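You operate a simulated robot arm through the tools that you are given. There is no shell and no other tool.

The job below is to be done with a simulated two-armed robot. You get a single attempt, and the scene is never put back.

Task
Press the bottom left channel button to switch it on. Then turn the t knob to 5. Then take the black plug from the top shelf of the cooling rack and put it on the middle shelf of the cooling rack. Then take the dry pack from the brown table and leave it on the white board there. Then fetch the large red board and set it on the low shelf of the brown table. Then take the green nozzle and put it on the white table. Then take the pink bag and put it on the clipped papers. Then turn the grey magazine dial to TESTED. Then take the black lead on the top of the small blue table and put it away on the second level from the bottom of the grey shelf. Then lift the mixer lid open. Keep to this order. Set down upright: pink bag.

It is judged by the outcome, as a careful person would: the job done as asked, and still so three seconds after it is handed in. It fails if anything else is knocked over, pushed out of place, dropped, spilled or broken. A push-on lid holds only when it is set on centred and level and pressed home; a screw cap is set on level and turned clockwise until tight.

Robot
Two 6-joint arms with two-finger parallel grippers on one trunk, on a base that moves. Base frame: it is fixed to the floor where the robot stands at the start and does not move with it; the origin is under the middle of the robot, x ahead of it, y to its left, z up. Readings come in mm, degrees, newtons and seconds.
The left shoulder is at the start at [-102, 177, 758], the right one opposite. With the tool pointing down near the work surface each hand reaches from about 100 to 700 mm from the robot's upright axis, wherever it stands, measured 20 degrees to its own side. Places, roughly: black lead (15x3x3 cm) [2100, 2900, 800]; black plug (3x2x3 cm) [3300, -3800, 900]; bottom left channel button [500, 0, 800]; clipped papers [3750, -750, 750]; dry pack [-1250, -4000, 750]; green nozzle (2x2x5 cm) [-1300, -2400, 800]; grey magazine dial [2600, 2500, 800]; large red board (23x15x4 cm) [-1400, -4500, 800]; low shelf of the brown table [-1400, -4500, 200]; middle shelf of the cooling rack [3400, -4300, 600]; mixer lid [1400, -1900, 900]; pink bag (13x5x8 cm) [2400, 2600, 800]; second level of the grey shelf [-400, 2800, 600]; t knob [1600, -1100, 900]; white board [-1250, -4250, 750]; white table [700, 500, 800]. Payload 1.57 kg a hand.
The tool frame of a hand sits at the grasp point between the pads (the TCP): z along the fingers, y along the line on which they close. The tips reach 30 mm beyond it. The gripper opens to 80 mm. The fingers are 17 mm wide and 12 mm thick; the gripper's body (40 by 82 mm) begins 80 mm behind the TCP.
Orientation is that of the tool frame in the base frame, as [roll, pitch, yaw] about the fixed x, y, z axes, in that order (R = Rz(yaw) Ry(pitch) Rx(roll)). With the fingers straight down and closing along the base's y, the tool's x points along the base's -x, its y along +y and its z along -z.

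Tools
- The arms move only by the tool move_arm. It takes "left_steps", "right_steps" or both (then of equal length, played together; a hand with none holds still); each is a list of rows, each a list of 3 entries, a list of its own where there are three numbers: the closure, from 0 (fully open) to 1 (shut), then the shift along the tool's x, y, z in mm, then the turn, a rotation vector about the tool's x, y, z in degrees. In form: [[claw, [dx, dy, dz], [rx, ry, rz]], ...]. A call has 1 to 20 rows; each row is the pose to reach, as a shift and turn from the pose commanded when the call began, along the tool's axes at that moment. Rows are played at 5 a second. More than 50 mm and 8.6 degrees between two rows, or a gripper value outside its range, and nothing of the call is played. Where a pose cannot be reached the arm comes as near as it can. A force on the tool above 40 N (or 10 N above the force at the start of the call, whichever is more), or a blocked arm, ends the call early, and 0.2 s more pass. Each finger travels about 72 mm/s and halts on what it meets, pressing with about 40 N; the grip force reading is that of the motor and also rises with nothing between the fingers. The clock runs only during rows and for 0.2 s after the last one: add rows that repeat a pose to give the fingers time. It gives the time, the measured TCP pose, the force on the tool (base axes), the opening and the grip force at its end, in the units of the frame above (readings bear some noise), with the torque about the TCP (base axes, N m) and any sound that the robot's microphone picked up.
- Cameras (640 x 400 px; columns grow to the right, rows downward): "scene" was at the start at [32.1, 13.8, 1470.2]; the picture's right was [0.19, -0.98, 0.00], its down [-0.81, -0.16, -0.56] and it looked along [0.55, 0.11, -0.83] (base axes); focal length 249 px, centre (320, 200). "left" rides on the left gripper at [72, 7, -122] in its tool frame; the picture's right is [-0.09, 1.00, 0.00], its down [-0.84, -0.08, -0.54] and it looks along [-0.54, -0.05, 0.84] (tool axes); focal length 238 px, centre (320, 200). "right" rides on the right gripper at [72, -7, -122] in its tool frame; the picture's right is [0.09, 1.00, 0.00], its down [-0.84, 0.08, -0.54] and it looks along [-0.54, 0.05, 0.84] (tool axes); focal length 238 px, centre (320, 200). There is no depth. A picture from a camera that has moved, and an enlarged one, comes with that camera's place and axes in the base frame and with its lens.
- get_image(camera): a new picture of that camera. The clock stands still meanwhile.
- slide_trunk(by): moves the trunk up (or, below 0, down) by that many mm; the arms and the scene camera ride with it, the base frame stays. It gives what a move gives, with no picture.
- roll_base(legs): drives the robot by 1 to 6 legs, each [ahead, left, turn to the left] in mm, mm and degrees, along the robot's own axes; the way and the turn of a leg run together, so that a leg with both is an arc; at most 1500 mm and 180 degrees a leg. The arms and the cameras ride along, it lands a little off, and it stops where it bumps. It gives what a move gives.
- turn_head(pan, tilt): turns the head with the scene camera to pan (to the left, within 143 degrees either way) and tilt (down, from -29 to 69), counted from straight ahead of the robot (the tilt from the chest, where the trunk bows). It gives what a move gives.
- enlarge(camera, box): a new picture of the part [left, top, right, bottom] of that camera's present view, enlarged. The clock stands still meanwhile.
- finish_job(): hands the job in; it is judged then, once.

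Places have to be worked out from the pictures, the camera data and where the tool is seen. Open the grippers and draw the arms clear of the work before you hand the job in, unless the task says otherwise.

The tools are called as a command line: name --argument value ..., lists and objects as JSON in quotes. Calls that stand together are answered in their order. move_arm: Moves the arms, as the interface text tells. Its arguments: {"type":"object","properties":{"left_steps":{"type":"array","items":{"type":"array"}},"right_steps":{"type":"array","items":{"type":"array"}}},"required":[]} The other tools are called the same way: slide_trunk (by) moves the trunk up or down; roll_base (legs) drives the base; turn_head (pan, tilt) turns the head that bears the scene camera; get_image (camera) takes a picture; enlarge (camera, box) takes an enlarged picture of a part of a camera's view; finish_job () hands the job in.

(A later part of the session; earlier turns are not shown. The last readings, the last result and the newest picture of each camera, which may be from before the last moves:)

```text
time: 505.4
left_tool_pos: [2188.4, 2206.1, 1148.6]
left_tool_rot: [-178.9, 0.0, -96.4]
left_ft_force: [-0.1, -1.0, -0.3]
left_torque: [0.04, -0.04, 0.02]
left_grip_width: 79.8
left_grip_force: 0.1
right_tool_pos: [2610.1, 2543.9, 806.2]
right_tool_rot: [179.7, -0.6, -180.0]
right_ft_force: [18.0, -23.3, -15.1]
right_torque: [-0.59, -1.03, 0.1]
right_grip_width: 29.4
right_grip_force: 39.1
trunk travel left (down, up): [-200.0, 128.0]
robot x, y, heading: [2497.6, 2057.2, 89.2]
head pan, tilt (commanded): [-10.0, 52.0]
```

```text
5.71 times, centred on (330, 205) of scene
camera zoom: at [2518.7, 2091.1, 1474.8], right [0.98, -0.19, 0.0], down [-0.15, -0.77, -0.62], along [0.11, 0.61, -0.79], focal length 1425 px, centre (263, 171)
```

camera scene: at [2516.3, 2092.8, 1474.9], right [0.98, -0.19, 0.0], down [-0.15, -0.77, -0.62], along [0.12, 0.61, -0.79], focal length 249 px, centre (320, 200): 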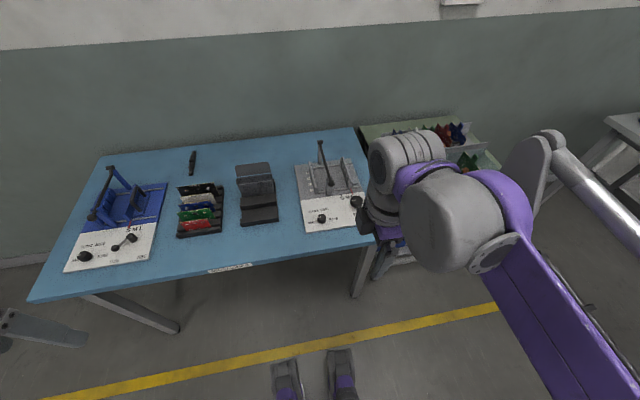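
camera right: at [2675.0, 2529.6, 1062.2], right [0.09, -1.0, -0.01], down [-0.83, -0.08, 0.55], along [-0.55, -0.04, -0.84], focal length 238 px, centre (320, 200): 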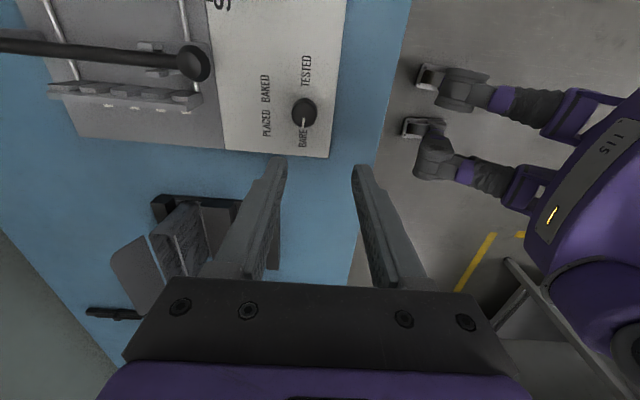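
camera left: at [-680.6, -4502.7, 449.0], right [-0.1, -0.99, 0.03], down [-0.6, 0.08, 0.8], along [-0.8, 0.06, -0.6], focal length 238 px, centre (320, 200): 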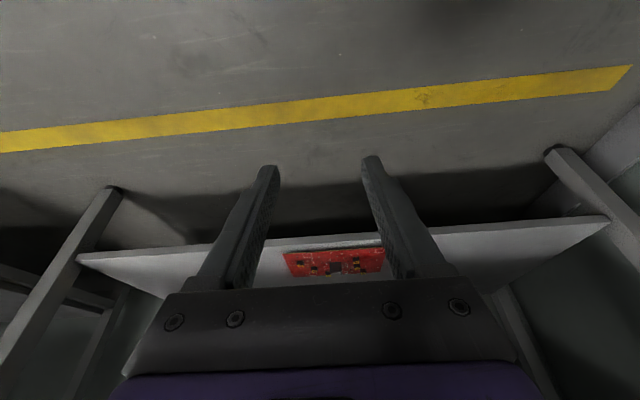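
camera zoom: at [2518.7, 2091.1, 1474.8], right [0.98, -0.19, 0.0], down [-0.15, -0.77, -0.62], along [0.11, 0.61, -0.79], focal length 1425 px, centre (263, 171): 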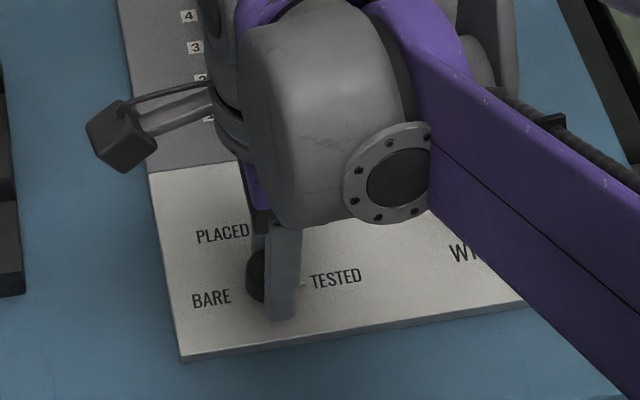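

The pointer is at TESTED. I relieve the side force, release, rise and verify.

move_arm --right_steps '[[0.8, [-1.5, -2, 0], [0, 0, 0]], [0.8, [-1.5, -2, 0], [0, 0, 0]], [0.6, [-1.5, -2, 0], [0, 0, 0]], [0.5, [-1.5, -2, 0], [0, 0, 0]], [0.45, [-1.5, -2, 0], [0, 0, 0]], [0.45, [-1.5, -2, -25], [0, 0, 0]], [0.45, [-1.5, -2, -65], [0, 0, 0]], [0.45, [-1.5, -2, -105], [0, 0, 0]]]'

enlarge --camera "right" --box '[240, 60, 400, 190]'

```text
time: 507.2
left_tool_pos: [2188.0, 2204.7, 1147.9]
left_tool_rot: [-178.9, 0.0, -96.4]
left_ft_force: [-0.5, 0.7, 0.3]
left_torque: [0.01, -0.01, 0.04]
left_grip_width: 79.9
left_grip_force: 0.1
right_tool_pos: [2609.6, 2543.4, 910.8]
right_tool_rot: [179.6, -0.5, -179.9]
right_ft_force: [-0.4, 0.3, 0.3]
right_torque: [0.02, -0.02, 0.01]
right_grip_width: 43.6
right_grip_force: 0.1
trunk travel left (down, up): [-200.0, 128.0]
robot x, y, heading: [2499.0, 2056.6, 89.2]
head pan, tilt (commanded): [-10.0, 52.0]
```

```text
3.08 times, centred on (320, 125) of right
camera zoom: at [2540.2, 2535.8, 1033.4], right [-0.09, 1.0, 0.01], down [0.84, 0.07, 0.54], along [0.53, 0.06, -0.84], focal length 733 px, centre (320, 431)
```

zoom: 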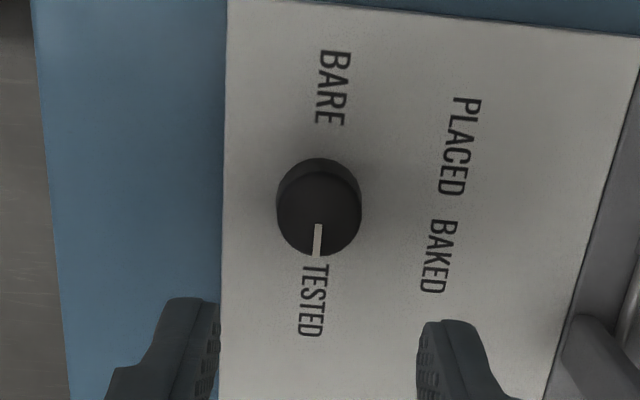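

TESTED is set. Next the black lead at the back of this table. I retract the right arm, turning the wrist back, and zoom in on the lead.

move_arm --right_steps '[[0.3, [10, -20, -30], [0, 0, -8]], [0.2, [20, -50, -55], [0, 0, -16]], [0.1, [20, -85, -80], [0, 0, -24]], [0, [20, -120, -105], [0, 0, -32]], [0, [10, -160, -125], [0, 0, -40]], [0, [0, -200, -145], [0, 0, -48]], [0, [-20, -240, -160], [0, 0, -56]], [0, [-40, -275, -165], [0, 0, -64]], [0, [-60, -290, -170], [0, 0, -72]], [0, [-80, -295, -170], [0, 0, -80]], [0, [-100, -295, -170], [0, 0, -88]], [0, [-100, -295, -170], [0, 0, -90]]]'

turn_head --pan 20 --tilt 40

get_image --camera "scene"

```text
time: 509.8
left_tool_pos: [2187.4, 2206.2, 1146.7]
left_tool_rot: [-178.9, 0.1, -96.3]
left_ft_force: [0.4, 0.7, -0.3]
left_torque: [0.02, 0.03, 0.02]
left_grip_width: 79.9
left_grip_force: 0.1
right_tool_pos: [2713.2, 2245.3, 1077.8]
right_tool_rot: [179.4, 0.4, -89.8]
right_ft_force: [-0.1, 0.3, 0.5]
right_torque: [-0.01, 0.01, 0.01]
right_grip_width: 80.1
right_grip_force: 0.0
trunk travel left (down, up): [-200.0, 128.0]
robot x, y, heading: [2499.3, 2054.8, 89.3]
head pan, tilt (commanded): [-10.0, 52.0]
```

```text
time: 510.7
left_tool_pos: [2187.5, 2206.6, 1148.0]
left_tool_rot: [-179.0, 0.1, -96.4]
left_ft_force: [0.1, 0.2, 0.9]
left_torque: [-0.02, 0.02, 0.04]
left_grip_width: 80.1
left_grip_force: 0.0
right_tool_pos: [2712.8, 2245.3, 1076.6]
right_tool_rot: [179.6, 0.4, -89.9]
right_ft_force: [0.4, -0.1, -0.5]
right_torque: [-0.02, -0.01, 0.02]
right_grip_width: 80.1
right_grip_force: 0.0
trunk travel left (down, up): [-200.0, 128.0]
robot x, y, heading: [2501.3, 2054.3, 89.4]
head pan, tilt (commanded): [20.0, 40.0]
```

```text
taken
camera scene: at [2474.3, 2099.2, 1491.6], right [0.94, 0.33, 0.0], down [0.21, -0.61, -0.77], along [-0.25, 0.72, -0.64], focal length 249 px, centre (320, 200)
```

scene: 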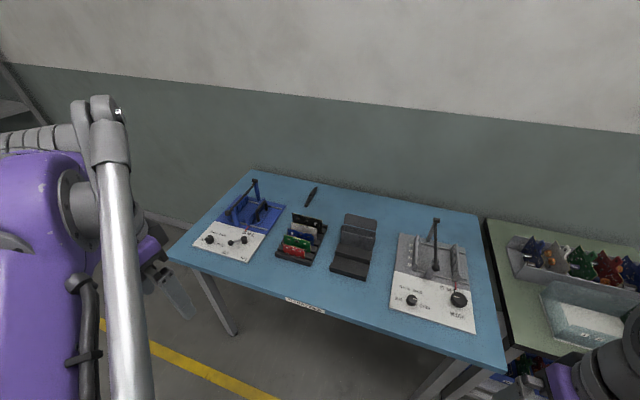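

enlarge --camera "scene" --box '[285, 175, 345, 220]'

enlarge --camera "scene" --box '[380, 210, 500, 340]'

```text
8.89 times, centred on (315, 198) of scene
camera zoom: at [2474.3, 2099.2, 1491.6], right [0.94, 0.33, 0.0], down [0.21, -0.61, -0.77], along [-0.25, 0.72, -0.64], focal length 2216 px, centre (364, 222)
```

zoom: 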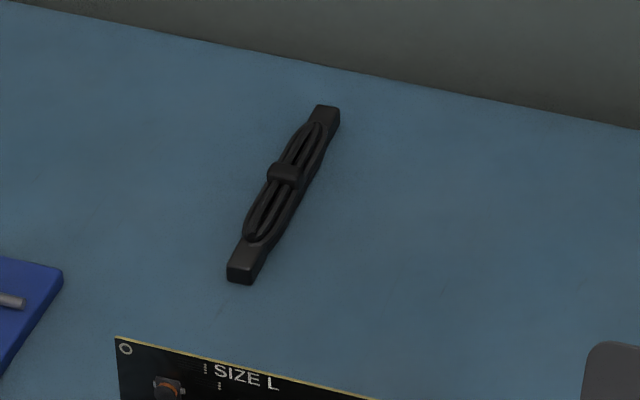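

```text
3.08 times, centred on (440, 275) of scene
camera zoom: at [2474.3, 2099.2, 1491.6], right [0.94, 0.33, 0.0], down [0.21, -0.61, -0.77], along [-0.25, 0.72, -0.64], focal length 767 px, centre (-49, -31)
```

zoom: 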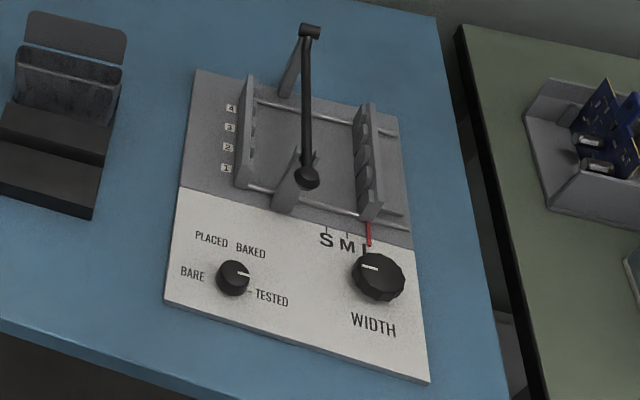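

The dial stays at TESTED. The lead lies along y at x about 2141, y 2858–2992, far from the edge (y about 2442), so I will reach with a pitched tool and raised trunk. I reposition the base and raise the trunk.

slide_trunk --by 120

roll_base --legs '[[0, 260, 0.6], [85, 0, 0]]'

turn_head --pan 5 --tilt 42

get_image --camera "scene"

enlarge --camera "scene" --box '[250, 130, 350, 220]'

```text
time: 512.2
left_tool_pos: [2187.4, 2205.3, 1267.8]
left_tool_rot: [-178.9, 0.1, -96.4]
left_ft_force: [0.1, 0.1, -0.2]
left_torque: [-0.02, 0.04, -0.03]
left_grip_width: 80.0
left_grip_force: 0.1
right_tool_pos: [2713.0, 2245.5, 1197.4]
right_tool_rot: [179.5, 0.4, -89.9]
right_ft_force: [0.3, -0.2, -0.4]
right_torque: [-0.04, 0.0, 0.0]
right_grip_width: 79.9
right_grip_force: 0.0
trunk travel left (down, up): [-320.0, 8.0]
robot x, y, heading: [2500.5, 2054.9, 89.2]
head pan, tilt (commanded): [20.0, 40.0]
```

```text
time: 515.8
left_tool_pos: [1925.8, 2286.0, 1267.3]
left_tool_rot: [-178.9, 0.2, -95.8]
left_ft_force: [0.4, 1.4, -0.7]
left_torque: [0.0, 0.0, -0.03]
left_grip_width: 80.2
left_grip_force: 0.0
right_tool_pos: [2450.2, 2332.1, 1197.4]
right_tool_rot: [179.5, 0.3, -89.4]
right_ft_force: [-0.3, 0.7, 0.8]
right_torque: [-0.05, 0.01, 0.01]
right_grip_width: 80.0
right_grip_force: 0.1
trunk travel left (down, up): [-320.0, 8.0]
robot x, y, heading: [2242.7, 2140.2, 89.6]
head pan, tilt (commanded): [20.0, 40.0]
```

```text
time: 516.5
left_tool_pos: [1925.7, 2287.8, 1267.4]
left_tool_rot: [-178.9, 0.0, -95.7]
left_ft_force: [0.4, -0.3, -0.5]
left_torque: [0.01, -0.01, 0.0]
left_grip_width: 80.0
left_grip_force: 0.1
right_tool_pos: [2450.7, 2332.6, 1198.7]
right_tool_rot: [179.4, 0.4, -89.3]
right_ft_force: [0.2, 0.6, -0.2]
right_torque: [0.01, 0.05, 0.0]
right_grip_width: 80.0
right_grip_force: 0.0
trunk travel left (down, up): [-320.0, 8.0]
robot x, y, heading: [2241.2, 2142.0, 89.6]
head pan, tilt (commanded): [5.0, 42.0]
```

```text
taken
camera scene: at [2235.3, 2182.6, 1613.7], right [1.0, 0.09, 0.0], down [0.06, -0.67, -0.74], along [-0.06, 0.74, -0.67], focal length 249 px, centre (320, 200)
```

scene: 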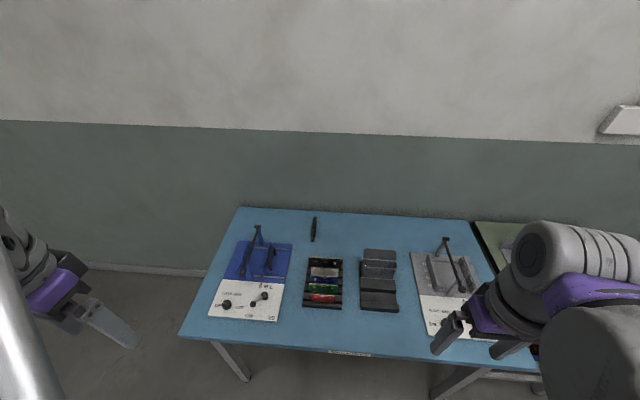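

```text
4.44 times, centred on (300, 175) of scene
camera zoom: at [2235.3, 2182.6, 1613.7], right [1.0, 0.09, 0.0], down [0.06, -0.67, -0.74], along [-0.06, 0.74, -0.67], focal length 1108 px, centre (409, 311)
```

zoom: 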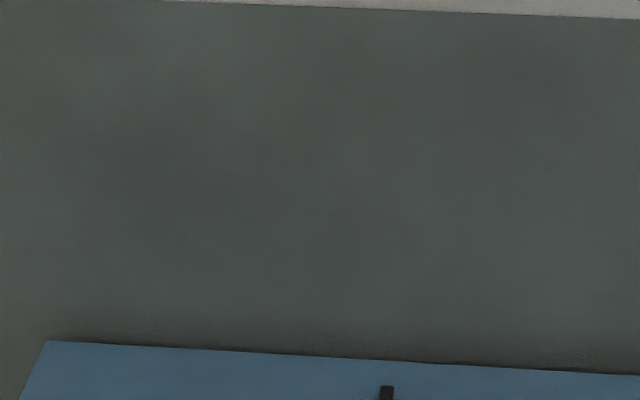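

enlarge --camera "scene" --box '[285, 205, 345, 250]'

```text
8.89 times, centred on (315, 228) of scene
camera zoom: at [2235.3, 2182.6, 1613.7], right [1.0, 0.09, 0.0], down [0.06, -0.67, -0.74], along [-0.06, 0.74, -0.67], focal length 2216 px, centre (364, -44)
```

zoom: 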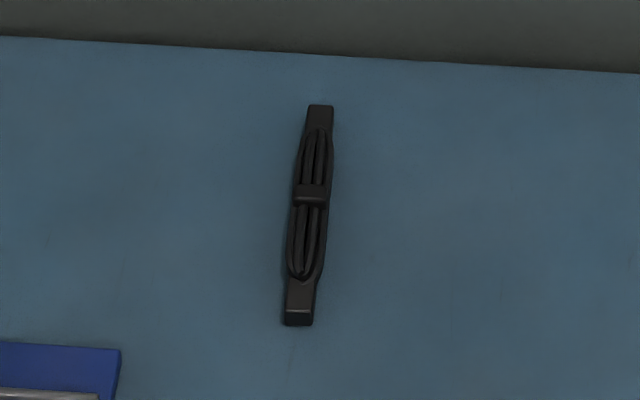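

The lead is straight along y, strap at [2148, 2930], about 20 mm wide. I first bring the left hand in line with it (x 2147), high up.

move_arm --left_steps '[[0, [-13, -36, 5], [0, 0, -1]], [0, [-27, -71, 15], [0, 0, -2]], [0, [-41, -107, 25], [0, 0, -3]], [0, [-54, -143, 35], [0, 0, -4]], [0, [-68, -179, 45], [0, 0, -5]], [0, [-82, -214, 60], [0, 0, -5.7]], [0, [-82, -214, 60], [0, 0, -5.7]]]'

```text
time: 518.1
left_tool_pos: [2149.9, 2344.3, 1212.1]
left_tool_rot: [-178.8, -0.1, -90.0]
left_ft_force: [0.0, 0.1, -0.6]
left_torque: [-0.02, 0.01, 0.01]
left_grip_width: 80.0
left_grip_force: 0.0
right_tool_pos: [2449.7, 2333.0, 1198.8]
right_tool_rot: [179.5, 0.4, -89.2]
right_ft_force: [2.0, -0.2, 0.0]
right_torque: [0.02, -0.02, -0.01]
right_grip_width: 80.0
right_grip_force: 0.2
trunk travel left (down, up): [-320.0, 8.0]
robot x, y, heading: [2243.0, 2138.5, 89.6]
head pan, tilt (commanded): [5.0, 42.0]
```

Now I reach forward over the table with the tool pitching to 45°.

move_arm --left_steps '[[0, [-38, 0, 20], [0, -4, 0]], [0, [-76, 0, 40], [0, -8, 0]], [0, [-114, 0, 60], [0, -12, 0]], [0, [-152, 0, 80], [0, -16, 0]], [0, [-190, 0, 100], [0, -20, 0]], [0, [-228, 0, 120], [-0.5, -24, 0]], [0, [-266, 0, 140], [-1, -28, 0]], [0, [-304, 0, 162], [-1, -32, 0]], [0, [-342, 0, 184], [-1.2, -36, 0]], [0, [-380, 0, 206], [-1.2, -40, 0]], [0, [-415, 0, 230], [-1.2, -43, 0]], [0, [-450, 0, 255], [-1.2, -45, 0]], [0, [-480, 0, 285], [-1.2, -45, 0]], [0, [-480, 0, 285], [-1.2, -45, 0]]]'

get_image --camera "left"

get_image --camera "scene"

```text
time: 521.1
left_tool_pos: [2154.2, 2828.6, 926.4]
left_tool_rot: [-180.0, 45.0, -89.6]
left_ft_force: [0.3, -0.1, 0.0]
left_torque: [-0.01, 0.01, 0.03]
left_grip_width: 79.9
left_grip_force: 0.0
right_tool_pos: [2450.6, 2331.2, 1199.2]
right_tool_rot: [179.5, 0.4, -89.3]
right_ft_force: [0.3, 0.5, -0.5]
right_torque: [0.05, 0.0, 0.01]
right_grip_width: 80.1
right_grip_force: 0.0
trunk travel left (down, up): [-320.0, 8.0]
robot x, y, heading: [2239.7, 2144.2, 89.7]
head pan, tilt (commanded): [5.0, 42.0]
```

```text
taken
camera left: at [2148.9, 2690.3, 960.7], right [-1.0, 0.06, 0.07], down [0.08, 0.21, 0.97], along [0.04, 0.98, -0.21], focal length 238 px, centre (320, 200)
```

left: 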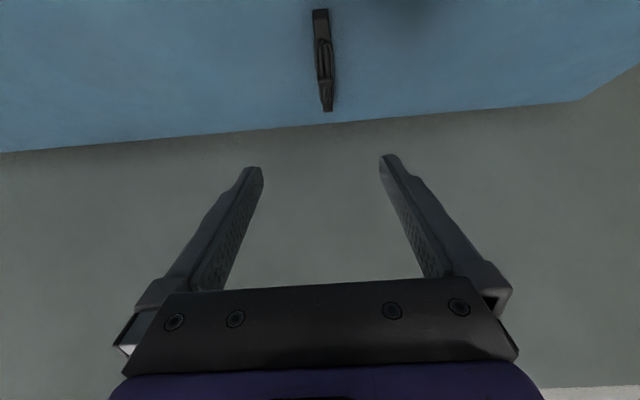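

```text
taken
camera scene: at [2235.3, 2181.0, 1613.7], right [1.0, 0.08, 0.0], down [0.06, -0.67, -0.74], along [-0.06, 0.74, -0.67], focal length 249 px, centre (320, 200)
```

scene: 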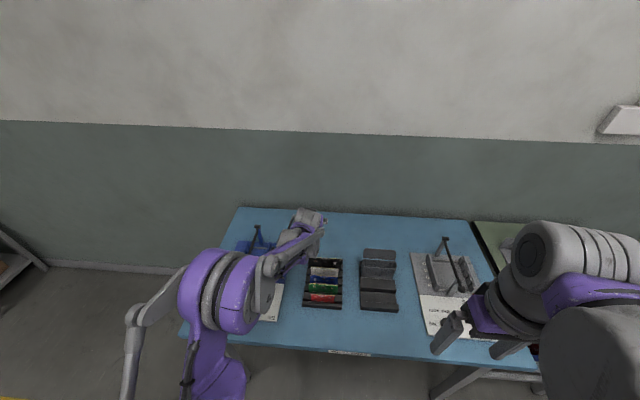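

enlarge --camera "left" --box '[270, 0, 380, 120]'

```text
3.33 times, centred on (325, 60) of left
camera zoom: at [2148.9, 2690.3, 960.7], right [-1.0, 0.06, 0.07], down [0.08, 0.21, 0.97], along [0.04, 0.98, -0.21], focal length 794 px, centre (303, 667)
```

zoom: 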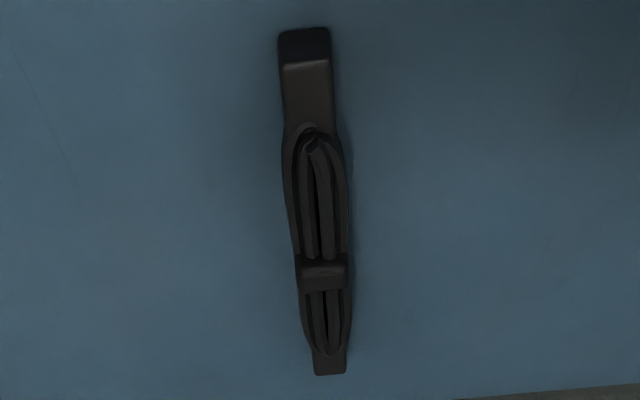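

The lead is about 11 mm to the left of the tool axis. I correct and approach to about 30 mm above the grasp.

move_arm --left_steps '[[0.1, [6, 3, 32], [0, 0, 0]], [0.2, [12, 6, 65], [0, 0, 0]], [0.3, [19, 9, 98], [0, 0, 0]], [0.35, [25, 11, 128], [0, 0, 0]], [0.35, [25, 11, 128], [0, 0, 0]]]'

get_image --camera "left"

enlarge --camera "left" --box '[250, 90, 390, 200]'

```text
time: 522.4
left_tool_pos: [2140.9, 2900.3, 819.0]
left_tool_rot: [179.9, 44.9, -89.6]
left_ft_force: [0.7, 0.1, 0.2]
left_torque: [0.0, 0.01, -0.02]
left_grip_width: 51.8
left_grip_force: 0.1
right_tool_pos: [2450.8, 2331.2, 1198.0]
right_tool_rot: [179.5, 0.4, -89.3]
right_ft_force: [1.1, 0.8, 0.3]
right_torque: [0.03, 0.03, 0.01]
right_grip_width: 80.1
right_grip_force: 0.0
trunk travel left (down, up): [-320.0, 8.0]
robot x, y, heading: [2235.2, 2142.1, 89.8]
head pan, tilt (commanded): [5.0, 42.0]
```

```text
taken
camera left: at [2135.4, 2761.0, 853.0], right [-1.0, 0.06, 0.07], down [0.08, 0.21, 0.97], along [0.04, 0.98, -0.21], focal length 238 px, centre (320, 200)
```

left: 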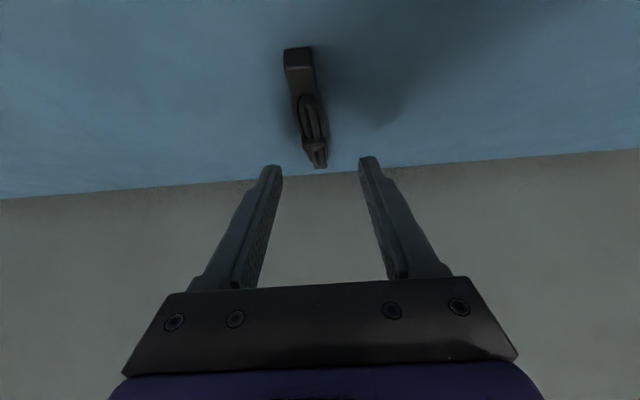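

```text
3.64 times, centred on (320, 145) of left
camera zoom: at [2135.4, 2761.0, 853.0], right [-1.0, 0.06, 0.07], down [0.08, 0.21, 0.97], along [0.04, 0.98, -0.21], focal length 867 px, centre (320, 400)
```

zoom: 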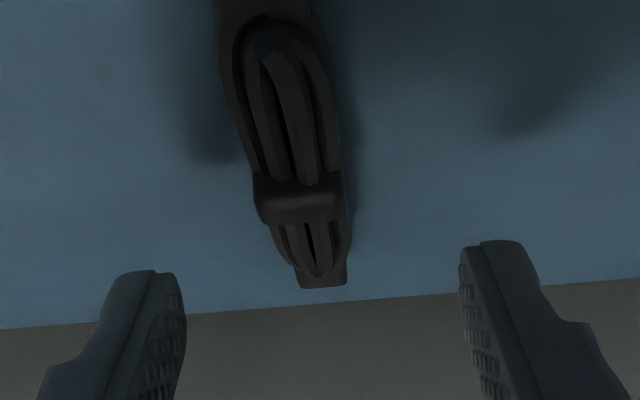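

Nearly aligned (2.5 mm to go). I lower straight down around the strap, guarded.

move_arm --left_steps '[[0.35, [8, -2.5, 8], [0, 0, 0]], [0.35, [15, -2.5, 15], [0, 0, 0]], [0.35, [19.5, -2.5, 19.5], [0, 0, 0]], [0.35, [22, -2.5, 22], [0, 0, 0]], [0.35, [22, -2.5, 22], [0, 0, 0]]]'

enlarge --camera "left" --box '[250, 90, 390, 200]'

```text
time: 523.5
left_tool_pos: [2145.7, 2899.0, 787.0]
left_tool_rot: [-179.9, 44.9, -89.7]
left_ft_force: [-1.4, 1.3, 2.1]
left_torque: [0.03, -0.03, 0.07]
left_grip_width: 51.9
left_grip_force: 0.0
right_tool_pos: [2450.5, 2332.2, 1198.5]
right_tool_rot: [179.5, 0.4, -89.4]
right_ft_force: [-0.6, 0.1, -0.9]
right_torque: [-0.01, 0.0, 0.0]
right_grip_width: 80.2
right_grip_force: 0.1
trunk travel left (down, up): [-320.0, 8.0]
robot x, y, heading: [2240.3, 2142.4, 89.9]
head pan, tilt (commanded): [5.0, 42.0]
```

```text
3.64 times, centred on (320, 145) of left
camera zoom: at [2139.3, 2761.7, 821.3], right [-1.0, 0.06, 0.07], down [0.08, 0.21, 0.97], along [0.04, 0.98, -0.21], focal length 867 px, centre (320, 400)
```

zoom: 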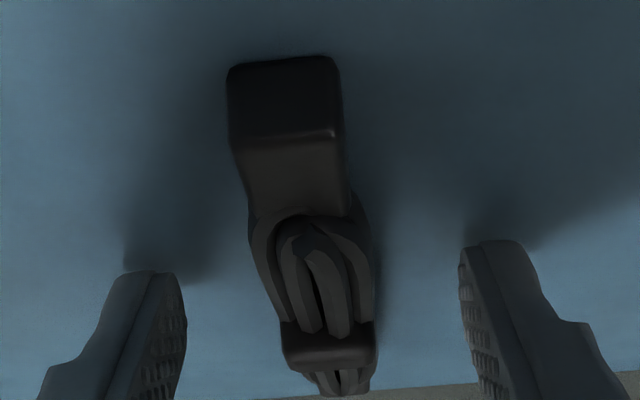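

Light touch on the table, the lead is between the fingers. I close on it.

move_arm --left_steps '[[0.5, [-0.7, 0, -0.7], [0, 0, 0]], [0.65, [-0.7, 0, -0.7], [0, 0, 0]], [0.8, [-0.7, 0, -0.7], [0, 0, 0]], [1, [-0.7, 0, -0.7], [0, 0, 0]], [1, [-0.7, 0, -0.7], [0, 0, 0]]]'

enlarge --camera "left" --box '[250, 90, 390, 200]'

```text
time: 524.8
left_tool_pos: [2145.4, 2898.6, 788.5]
left_tool_rot: [180.0, 44.9, -89.7]
left_ft_force: [-0.3, 0.4, -0.5]
left_torque: [-0.01, 0.01, -0.02]
left_grip_width: 27.0
left_grip_force: 37.4
right_tool_pos: [2451.2, 2332.4, 1198.9]
right_tool_rot: [179.6, 0.4, -89.3]
right_ft_force: [0.3, -0.1, -0.1]
right_torque: [-0.01, -0.02, -0.02]
right_grip_width: 80.0
right_grip_force: 0.1
trunk travel left (down, up): [-320.0, 8.0]
robot x, y, heading: [2241.6, 2142.2, 89.9]
head pan, tilt (commanded): [5.0, 42.0]
```

```text
3.64 times, centred on (320, 145) of left
camera zoom: at [2139.5, 2761.4, 822.3], right [-1.0, 0.06, 0.07], down [0.08, 0.21, 0.97], along [0.04, 0.98, -0.21], focal length 867 px, centre (320, 400)
```

zoom: 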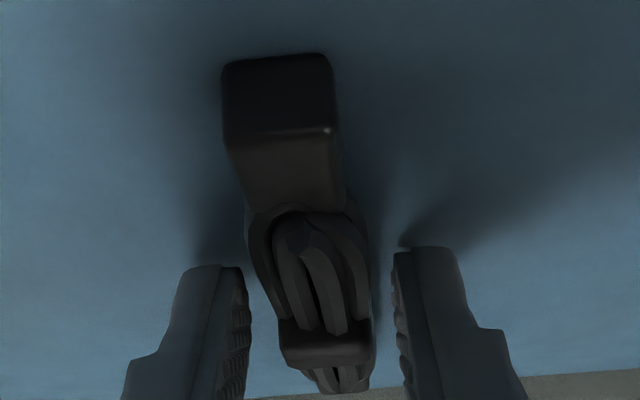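

Gripped (27 mm, 37 N). I lift a little and check that it follows.

move_arm --left_steps '[[1, [-5, 0, -5], [0, 0, 0]], [1, [-14, 0, -14], [0, 0, 0]], [1, [-25, 0, -25], [0, 0, 0]], [1, [-25, 0, -25], [0, 0, 0]]]'

get_image --camera "left"

```text
time: 525.8
left_tool_pos: [2144.8, 2898.9, 823.6]
left_tool_rot: [180.0, 45.0, -89.6]
left_ft_force: [-0.2, 0.0, -0.1]
left_torque: [0.02, 0.01, 0.0]
left_grip_width: 26.9
left_grip_force: 37.5
right_tool_pos: [2450.2, 2333.2, 1197.7]
right_tool_rot: [179.5, 0.5, -89.3]
right_ft_force: [-0.1, -0.2, -0.2]
right_torque: [0.0, -0.01, 0.01]
right_grip_width: 80.2
right_grip_force: 0.1
trunk travel left (down, up): [-320.0, 8.0]
robot x, y, heading: [2239.0, 2142.1, 89.8]
head pan, tilt (commanded): [5.0, 42.0]
```

```text
taken
camera left: at [2140.0, 2761.4, 857.8], right [-1.0, 0.06, 0.07], down [0.08, 0.21, 0.97], along [0.04, 0.98, -0.21], focal length 238 px, centre (320, 200)
```

left: 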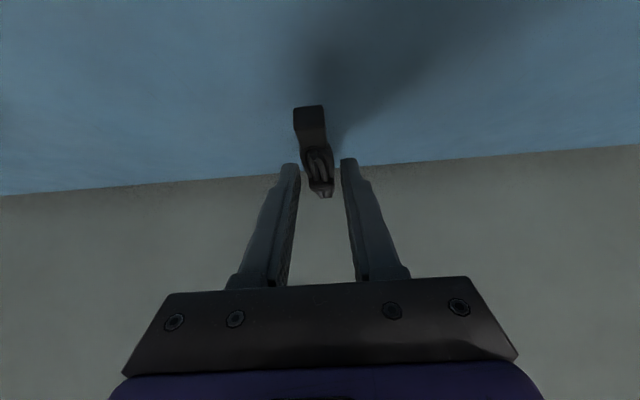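

The lead is held. I lift it higher and draw the arm back over the table.

move_arm --left_steps '[[1, [-28, 0, -28], [0, 0, 0]], [1, [-57, 0, -57], [0, 0, 0]], [1, [-70, 0, -95], [0, 0, 0]], [1, [-62, 0, -140], [0, 0, 0]], [1, [-42, 0, -185], [0, 0, 0]], [1, [-15, 0, -225], [0, 0, 0]], [1, [10, 0, -265], [0, 0, 0]], [1, [35, 0, -305], [0, 0, 0]], [1, [60, 0, -345], [0, 0, 0]], [1, [90, 0, -382], [0, 0, 0]], [1, [115, 0, -420], [0, 0, 0]], [1, [137, 0, -457], [0, 0, 0]]]'

slide_trunk --by -120

get_image --camera "left"

get_image --camera "scene"

```text
time: 528.4
left_tool_pos: [2147.0, 2477.8, 1049.4]
left_tool_rot: [-179.8, 45.0, -89.5]
left_ft_force: [-0.2, 0.2, 0.2]
left_torque: [0.0, -0.02, 0.02]
left_grip_width: 26.6
left_grip_force: 38.2
right_tool_pos: [2449.2, 2330.5, 1197.8]
right_tool_rot: [179.5, 0.5, -89.3]
right_ft_force: [-0.4, -1.2, -0.6]
right_torque: [0.03, 0.04, 0.02]
right_grip_width: 80.0
right_grip_force: 0.1
trunk travel left (down, up): [-320.0, 8.0]
robot x, y, heading: [2243.4, 2147.3, 90.0]
head pan, tilt (commanded): [5.0, 42.0]
```

```text
time: 529.9
left_tool_pos: [2147.7, 2479.6, 929.9]
left_tool_rot: [180.0, 45.1, -89.7]
left_ft_force: [0.6, -0.2, -0.9]
left_torque: [-0.04, -0.01, 0.03]
left_grip_width: 26.9
left_grip_force: 37.1
right_tool_pos: [2449.8, 2333.7, 1078.2]
right_tool_rot: [179.5, 0.5, -89.3]
right_ft_force: [1.1, 0.2, 0.1]
right_torque: [0.03, -0.01, 0.04]
right_grip_width: 79.6
right_grip_force: 0.1
trunk travel left (down, up): [-200.0, 128.0]
robot x, y, heading: [2240.4, 2139.9, 90.3]
head pan, tilt (commanded): [5.0, 42.0]
```

```text
taken
camera left: at [2142.6, 2342.0, 964.6], right [-1.0, 0.06, 0.06], down [0.08, 0.21, 0.97], along [0.04, 0.98, -0.21], focal length 238 px, centre (320, 200)
```

left: 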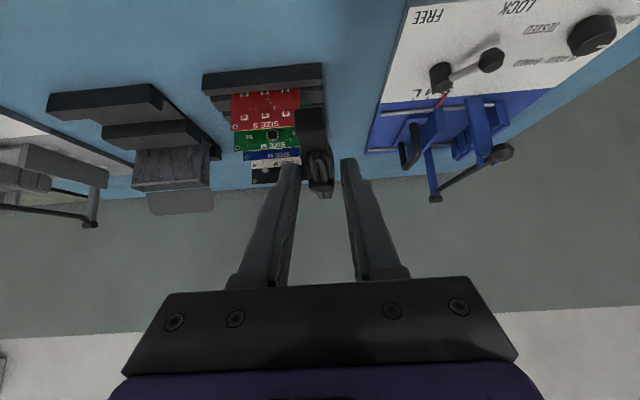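

```text
taken
camera scene: at [2235.3, 2186.8, 1488.7], right [1.0, 0.08, 0.0], down [0.06, -0.67, -0.74], along [-0.06, 0.74, -0.67], focal length 249 px, centre (320, 200)
```

scene: 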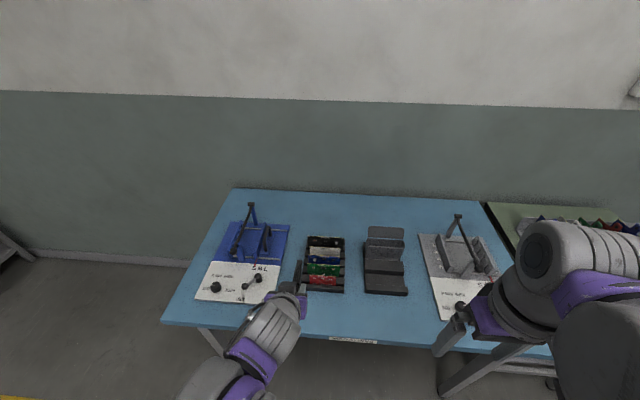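

The lead is secure. I drive to the grey shelf (front about y=2715, x from -890 to 150).

roll_base --legs '[[-300, 0, -0.2], [0, 0, 90], [1150, 0, 0], [1130, 0, 0], [0, 0, -90]]'

turn_head --pan 5 --tilt 35

get_image --camera "scene"

get_image --camera "left"

```text
time: 550.3
left_tool_pos: [-107.8, 2208.0, 930.6]
left_tool_rot: [180.0, 45.0, -90.2]
left_ft_force: [-0.4, 0.0, 0.1]
left_torque: [-0.02, -0.01, 0.01]
left_grip_width: 26.8
left_grip_force: 37.9
right_tool_pos: [192.5, 2056.2, 1076.9]
right_tool_rot: [179.5, 0.3, -90.0]
right_ft_force: [0.5, -0.6, 0.0]
right_torque: [0.02, 0.0, -0.01]
right_grip_width: 80.3
right_grip_force: 0.0
trunk travel left (down, up): [-200.0, 128.0]
robot x, y, heading: [-17.2, 1866.7, 89.2]
head pan, tilt (commanded): [5.0, 42.0]
```

```text
time: 551.0
left_tool_pos: [-107.7, 2207.1, 931.1]
left_tool_rot: [180.0, 45.0, -90.2]
left_ft_force: [-0.2, 0.0, -1.4]
left_torque: [-0.01, 0.02, 0.0]
left_grip_width: 26.9
left_grip_force: 37.5
right_tool_pos: [193.4, 2057.5, 1079.0]
right_tool_rot: [179.5, 0.4, -89.9]
right_ft_force: [0.0, 0.3, 0.5]
right_torque: [-0.02, -0.01, -0.02]
right_grip_width: 80.0
right_grip_force: 0.0
trunk travel left (down, up): [-200.0, 128.0]
robot x, y, heading: [-15.8, 1867.0, 89.2]
head pan, tilt (commanded): [5.0, 35.0]
```

```text
taken
camera scene: at [-24.0, 1917.6, 1499.2], right [1.0, 0.07, 0.0], down [0.04, -0.57, -0.82], along [-0.06, 0.82, -0.57], focal length 249 px, centre (320, 200)
```

scene: 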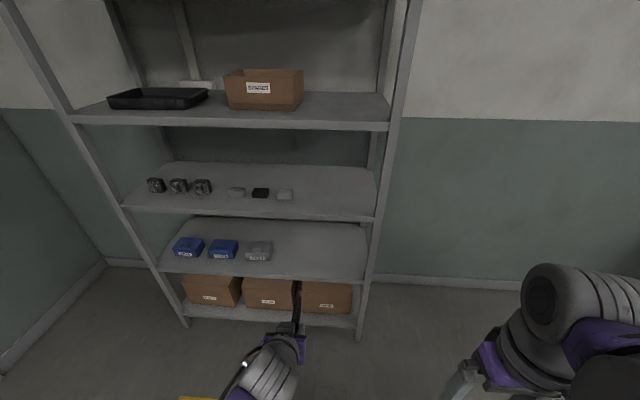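

```text
taken
camera left: at [-114.6, 2069.3, 964.5], right [-1.0, 0.07, 0.06], down [0.08, 0.21, 0.97], along [0.05, 0.98, -0.21], focal length 238 px, centre (320, 200)
```

left: 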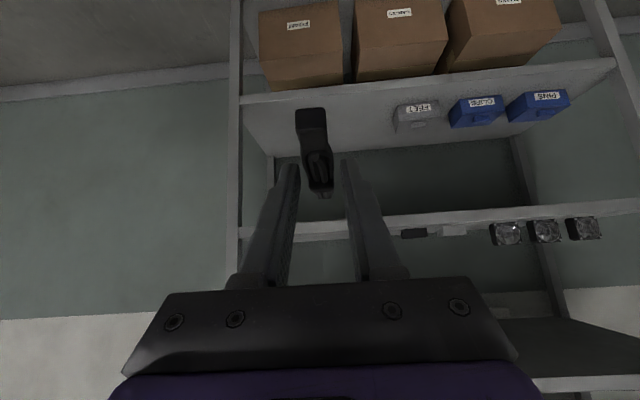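

Level 2 (with the blue boxes) has free space on its right part. I zoom to measure the shelf's edge height and position.

enlarge --camera "left" --box '[220, 60, 460, 210]'

enlarge --camera "scene" --box '[150, 150, 400, 350]'

```text
2.67 times, centred on (340, 135) of left
camera zoom: at [-114.6, 2069.3, 964.5], right [-1.0, 0.07, 0.06], down [0.08, 0.21, 0.97], along [0.05, 0.98, -0.21], focal length 636 px, centre (267, 373)
```

zoom: 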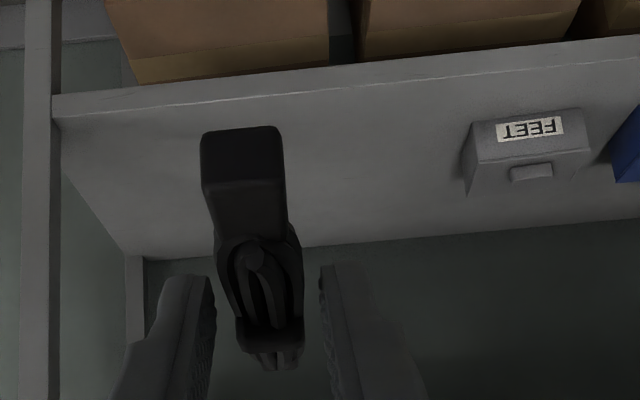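

```text
2.00 times, centred on (275, 250) of scene
camera zoom: at [-24.0, 1917.6, 1499.2], right [1.0, 0.07, 0.0], down [0.04, -0.57, -0.82], along [-0.06, 0.82, -0.57], focal length 499 px, centre (410, 100)
```

zoom: 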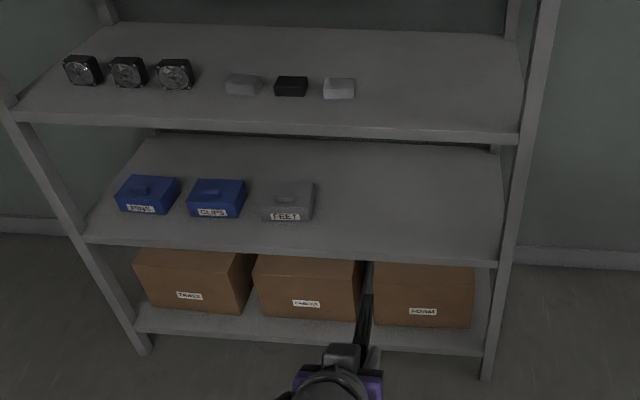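

Level 2's front edge: y about 2671, z about 529; level 3's underside about 868. I lower and extend the arm in front of the shelf, then drive in.

move_arm --left_steps '[[1, [21, 0, 37], [0, 0, 0]], [1, [42, 0, 74], [0, 0, 0]], [1, [64, 0, 111], [0, 0, 0]], [1, [85, 0, 148], [0, 0, 0]], [1, [106, 0, 186], [0, 0, 0]], [1, [127, 0, 223], [0, 0, 0]], [1, [148, 0, 260], [0, 0, 0]], [1, [165, 0, 292], [0, 0, 0]], [1, [165, 0, 292], [0, 0, 0]]]'

roll_base --legs '[[300, 0, 0.6]]'

get_image --camera "left"

get_image --camera "scene"

```text
time: 553.0
left_tool_pos: [-100.3, 2329.8, 633.4]
left_tool_rot: [179.9, 44.9, -90.2]
left_ft_force: [0.1, -0.3, 0.2]
left_torque: [-0.04, -0.03, 0.0]
left_grip_width: 26.9
left_grip_force: 38.2
left hand out of reach, approached as far as the arm can: row 6, 7, 8, 9
right_tool_pos: [192.1, 2056.2, 1078.0]
right_tool_rot: [179.5, 0.4, -89.9]
right_ft_force: [0.5, 0.3, -0.6]
right_torque: [0.01, -0.05, -0.01]
right_grip_width: 79.9
right_grip_force: 0.0
trunk travel left (down, up): [-200.0, 128.0]
robot x, y, heading: [-15.3, 1865.7, 89.2]
head pan, tilt (commanded): [5.0, 35.0]
```

```text
time: 555.0
left_tool_pos: [-100.1, 2622.2, 634.3]
left_tool_rot: [-179.9, 44.8, -89.8]
left_ft_force: [-0.3, -0.4, -0.6]
left_torque: [0.0, -0.02, 0.01]
left_grip_width: 26.8
left_grip_force: 37.9
right_tool_pos: [193.5, 2350.2, 1078.4]
right_tool_rot: [179.4, 0.4, -89.5]
right_ft_force: [-0.1, 0.9, -0.6]
right_torque: [-0.02, -0.01, 0.02]
right_grip_width: 79.9
right_grip_force: 0.0
trunk travel left (down, up): [-200.0, 128.0]
robot x, y, heading: [-13.2, 2160.8, 89.4]
head pan, tilt (commanded): [5.0, 35.0]
```

```text
taken
camera left: at [-106.0, 2484.2, 669.1], right [-1.0, 0.06, 0.07], down [0.08, 0.21, 0.97], along [0.05, 0.98, -0.22], focal length 238 px, centre (320, 200)
```

left: 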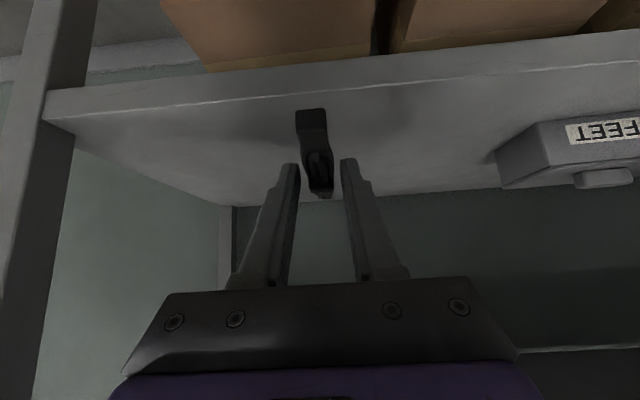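

```text
taken
camera scene: at [-21.4, 2210.2, 1499.2], right [1.0, 0.08, 0.0], down [0.05, -0.57, -0.82], along [-0.07, 0.82, -0.57], focal length 249 px, centre (320, 200)
```

scene: 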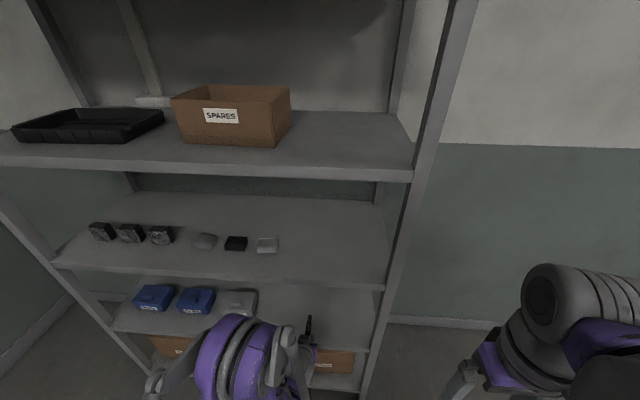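

The arm hit its low limit at z 634, which is fine: I drive 123 mm further in and use the trunk to lower the lead onto the shelf.

roll_base --legs '[[123, 0, 0.4]]'

get_image --camera "left"

slide_trunk --by -50

get_image --camera "left"

```text
time: 556.3
left_tool_pos: [-102.6, 2744.7, 634.4]
left_tool_rot: [179.9, 44.8, -89.5]
left_ft_force: [-0.2, 0.0, -1.9]
left_torque: [0.01, -0.01, 0.0]
left_grip_width: 26.7
left_grip_force: 37.8
right_tool_pos: [192.8, 2474.8, 1078.1]
right_tool_rot: [179.5, 0.4, -89.3]
right_ft_force: [0.2, 0.3, -0.2]
right_torque: [0.02, -0.01, 0.0]
right_grip_width: 79.8
right_grip_force: 0.1
trunk travel left (down, up): [-200.0, 128.0]
robot x, y, heading: [-9.9, 2285.7, 90.0]
head pan, tilt (commanded): [5.0, 35.0]
```

```text
taken
camera left: at [-107.5, 2607.3, 669.1], right [-1.0, 0.06, 0.07], down [0.08, 0.21, 0.97], along [0.04, 0.98, -0.22], focal length 238 px, centre (320, 200)
```

left: 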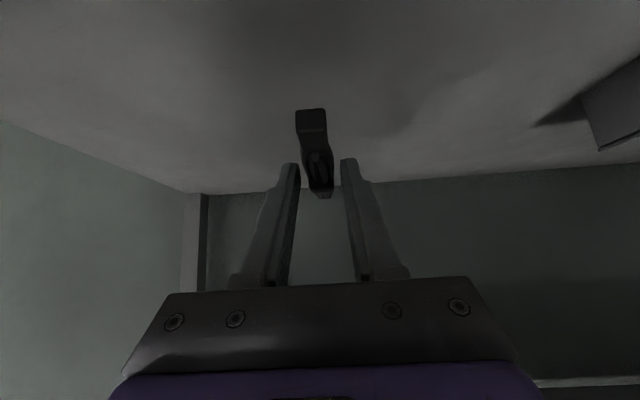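

```text
time: 557.2
left_tool_pos: [-102.0, 2746.3, 585.0]
left_tool_rot: [180.0, 44.9, -89.4]
left_ft_force: [-0.3, -0.5, -0.4]
left_torque: [-0.03, -0.01, -0.01]
left_grip_width: 26.9
left_grip_force: 36.7
right_tool_pos: [193.5, 2474.7, 1029.3]
right_tool_rot: [179.5, 0.4, -89.2]
right_ft_force: [-0.6, 0.1, -0.3]
right_torque: [0.02, 0.01, 0.0]
right_grip_width: 80.2
right_grip_force: 0.1
trunk travel left (down, up): [-150.0, 178.0]
robot x, y, heading: [-10.1, 2285.5, 90.2]
head pan, tilt (commanded): [5.0, 35.0]
```

```text
taken
camera left: at [-107.6, 2607.0, 619.3], right [-1.0, 0.06, 0.07], down [0.08, 0.21, 0.97], along [0.04, 0.98, -0.22], focal length 238 px, centre (320, 200)
```

left: 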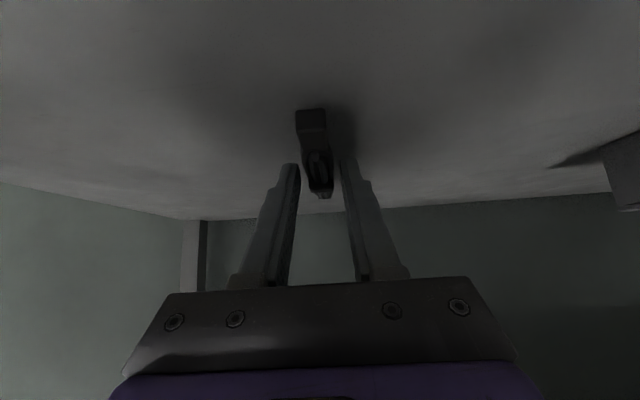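

Lead bottom is now about 555 over the shelf at about 529. I continue with small trunk steps, watching the force.

slide_trunk --by -14

slide_trunk --by -5

get_image --camera "left"

```text
time: 557.6
left_tool_pos: [-102.4, 2743.9, 577.7]
left_tool_rot: [-180.0, 45.4, -89.7]
left_ft_force: [0.9, -5.5, 13.7]
left_torque: [-0.66, -0.04, -0.01]
left_grip_width: 27.0
left_grip_force: 37.0
right_tool_pos: [192.4, 2474.5, 1018.7]
right_tool_rot: [179.5, 0.4, -89.1]
right_ft_force: [-0.4, 0.5, 0.5]
right_torque: [-0.03, 0.0, -0.01]
right_grip_width: 80.1
right_grip_force: 0.1
trunk travel left (down, up): [-140.0, 188.0]
robot x, y, heading: [-14.4, 2283.8, 90.0]
head pan, tilt (commanded): [5.0, 35.0]
stopped: the force on the tool passed its limit at 52 N (the readings are from after the stop); the commanded pose is now the measured one
```

```text
time: 558.0
left_tool_pos: [-101.9, 2743.5, 577.3]
left_tool_rot: [180.0, 45.7, -89.9]
left_ft_force: [0.0, -6.2, 18.4]
left_torque: [-0.51, -0.05, -0.08]
left_grip_width: 26.9
left_grip_force: 37.6
right_tool_pos: [192.8, 2475.7, 1014.7]
right_tool_rot: [179.5, 0.3, -89.1]
right_ft_force: [0.5, -0.7, 0.0]
right_torque: [-0.01, -0.02, 0.04]
right_grip_width: 80.1
right_grip_force: 0.0
trunk travel left (down, up): [-138.0, 190.0]
robot x, y, heading: [-17.0, 2282.9, 89.9]
head pan, tilt (commanded): [5.0, 35.0]
stopped: the force on the tool passed its limit at 48 N (the readings are from after the stop); the commanded pose is now the measured one
```

```text
taken
camera left: at [-108.0, 2606.0, 609.4], right [-1.0, 0.06, 0.07], down [0.08, 0.2, 0.98], along [0.05, 0.98, -0.2], focal length 238 px, centre (320, 200)
```

left: 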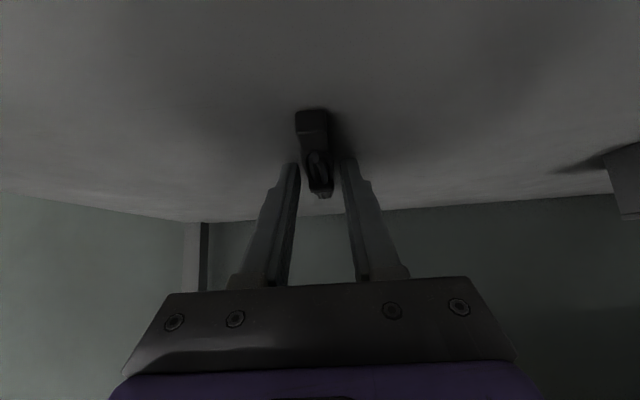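

Contact: the lead rests on the shelf (18 N up). I ease up slightly and open the fingers.

move_arm --left_steps '[[1, [-0.9, 0, -0.9], [0, 0, 0]], [0.66, [-0.9, 0, -0.9], [0, 0, 0]], [0.55, [-0.9, 0, -0.9], [0, 0, 0]], [0.45, [-0.9, 0, -0.9], [0, 0, 0]], [0.4, [-0.9, 0, -0.9], [0, 0, 0]]]'

enlarge --camera "left" --box '[240, 90, 400, 210]'

```text
time: 559.2
left_tool_pos: [-101.8, 2745.6, 577.1]
left_tool_rot: [-180.0, 45.6, -89.7]
left_ft_force: [-0.7, -0.3, 1.0]
left_torque: [0.01, -0.01, -0.01]
left_grip_width: 47.9
left_grip_force: 0.0
right_tool_pos: [193.8, 2474.4, 1014.9]
right_tool_rot: [179.6, 0.2, -89.0]
right_ft_force: [0.2, 0.1, -0.3]
right_torque: [0.01, -0.01, -0.01]
right_grip_width: 80.3
right_grip_force: 0.0
trunk travel left (down, up): [-138.0, 190.0]
robot x, y, heading: [-12.3, 2281.3, 89.9]
head pan, tilt (commanded): [5.0, 35.0]
```

```text
3.33 times, centred on (320, 150) of left
camera zoom: at [-107.9, 2606.7, 609.9], right [-1.0, 0.06, 0.07], down [0.08, 0.2, 0.98], along [0.05, 0.98, -0.2], focal length 794 px, centre (320, 367)
```

zoom: 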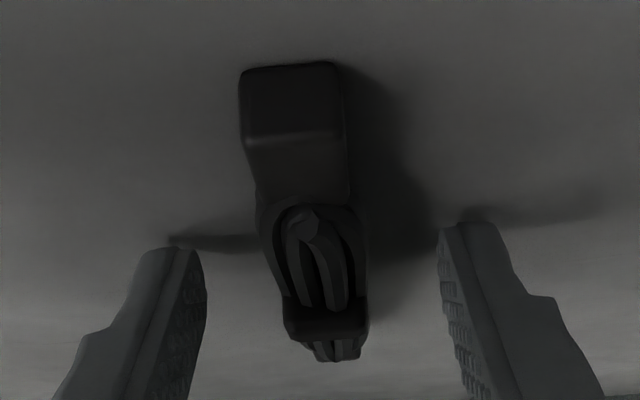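

The lead lies free on the shelf. I raise the trunk to lift the fingers straight off it, then back away.

slide_trunk --by 75

get_image --camera "left"

roll_base --legs '[[-350, 0, 0]]'

get_image --camera "left"

get_image --camera "scene"

```text
time: 560.4
left_tool_pos: [-102.6, 2744.8, 652.8]
left_tool_rot: [-179.9, 45.5, -89.7]
left_ft_force: [0.4, -0.8, 0.1]
left_torque: [-0.01, -0.01, 0.04]
left_grip_width: 48.2
left_grip_force: 0.2
right_tool_pos: [193.6, 2475.6, 1090.8]
right_tool_rot: [179.6, 0.3, -89.0]
right_ft_force: [0.1, -0.3, -0.4]
right_torque: [-0.01, 0.01, -0.01]
right_grip_width: 79.9
right_grip_force: 0.0
trunk travel left (down, up): [-213.0, 115.0]
robot x, y, heading: [-12.3, 2278.7, 90.0]
head pan, tilt (commanded): [5.0, 35.0]
```

```text
taken
camera left: at [-107.8, 2607.9, 686.1], right [-1.0, 0.06, 0.07], down [0.08, 0.2, 0.98], along [0.04, 0.98, -0.21], focal length 238 px, centre (320, 200)
```

left: 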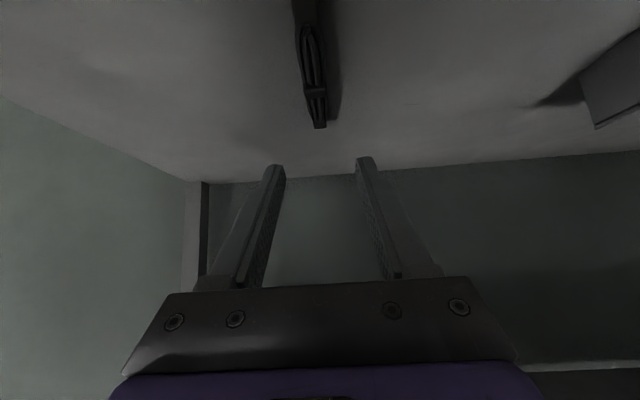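

```text
time: 562.6
left_tool_pos: [-102.7, 2395.6, 653.0]
left_tool_rot: [-180.0, 45.4, -90.0]
left_ft_force: [-0.1, -1.0, -0.2]
left_torque: [0.01, -0.02, 0.01]
left_grip_width: 48.0
left_grip_force: 0.1
right_tool_pos: [193.6, 2124.8, 1091.3]
right_tool_rot: [179.4, 0.3, -89.3]
right_ft_force: [0.6, 0.1, 0.4]
right_torque: [0.03, 0.01, 0.0]
right_grip_width: 80.0
right_grip_force: 0.0
trunk travel left (down, up): [-213.0, 115.0]
robot x, y, heading: [-15.0, 1931.3, 89.9]
head pan, tilt (commanded): [5.0, 35.0]
```

```text
taken
camera left: at [-107.5, 2258.1, 686.3], right [-1.0, 0.06, 0.07], down [0.08, 0.2, 0.98], along [0.05, 0.98, -0.21], focal length 238 px, centre (320, 200)
```

left: 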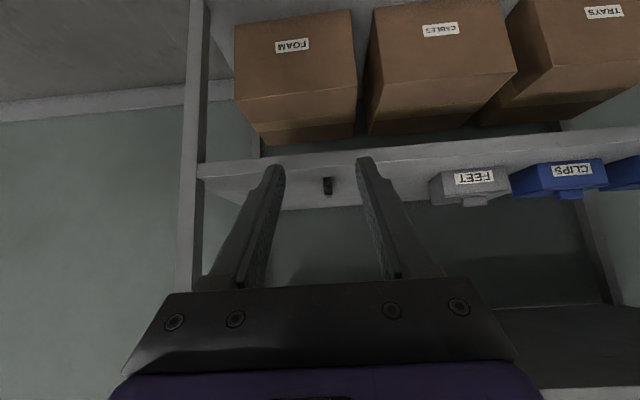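

```text
taken
camera scene: at [-21.7, 1981.7, 1511.4], right [1.0, 0.08, 0.0], down [0.05, -0.57, -0.82], along [-0.07, 0.82, -0.57], focal length 249 px, centre (320, 200)
```

scene: 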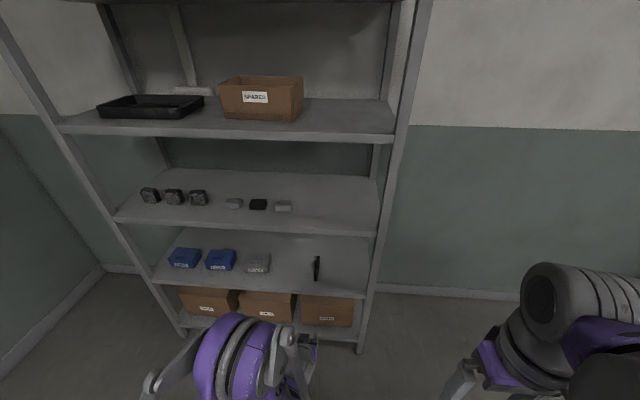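

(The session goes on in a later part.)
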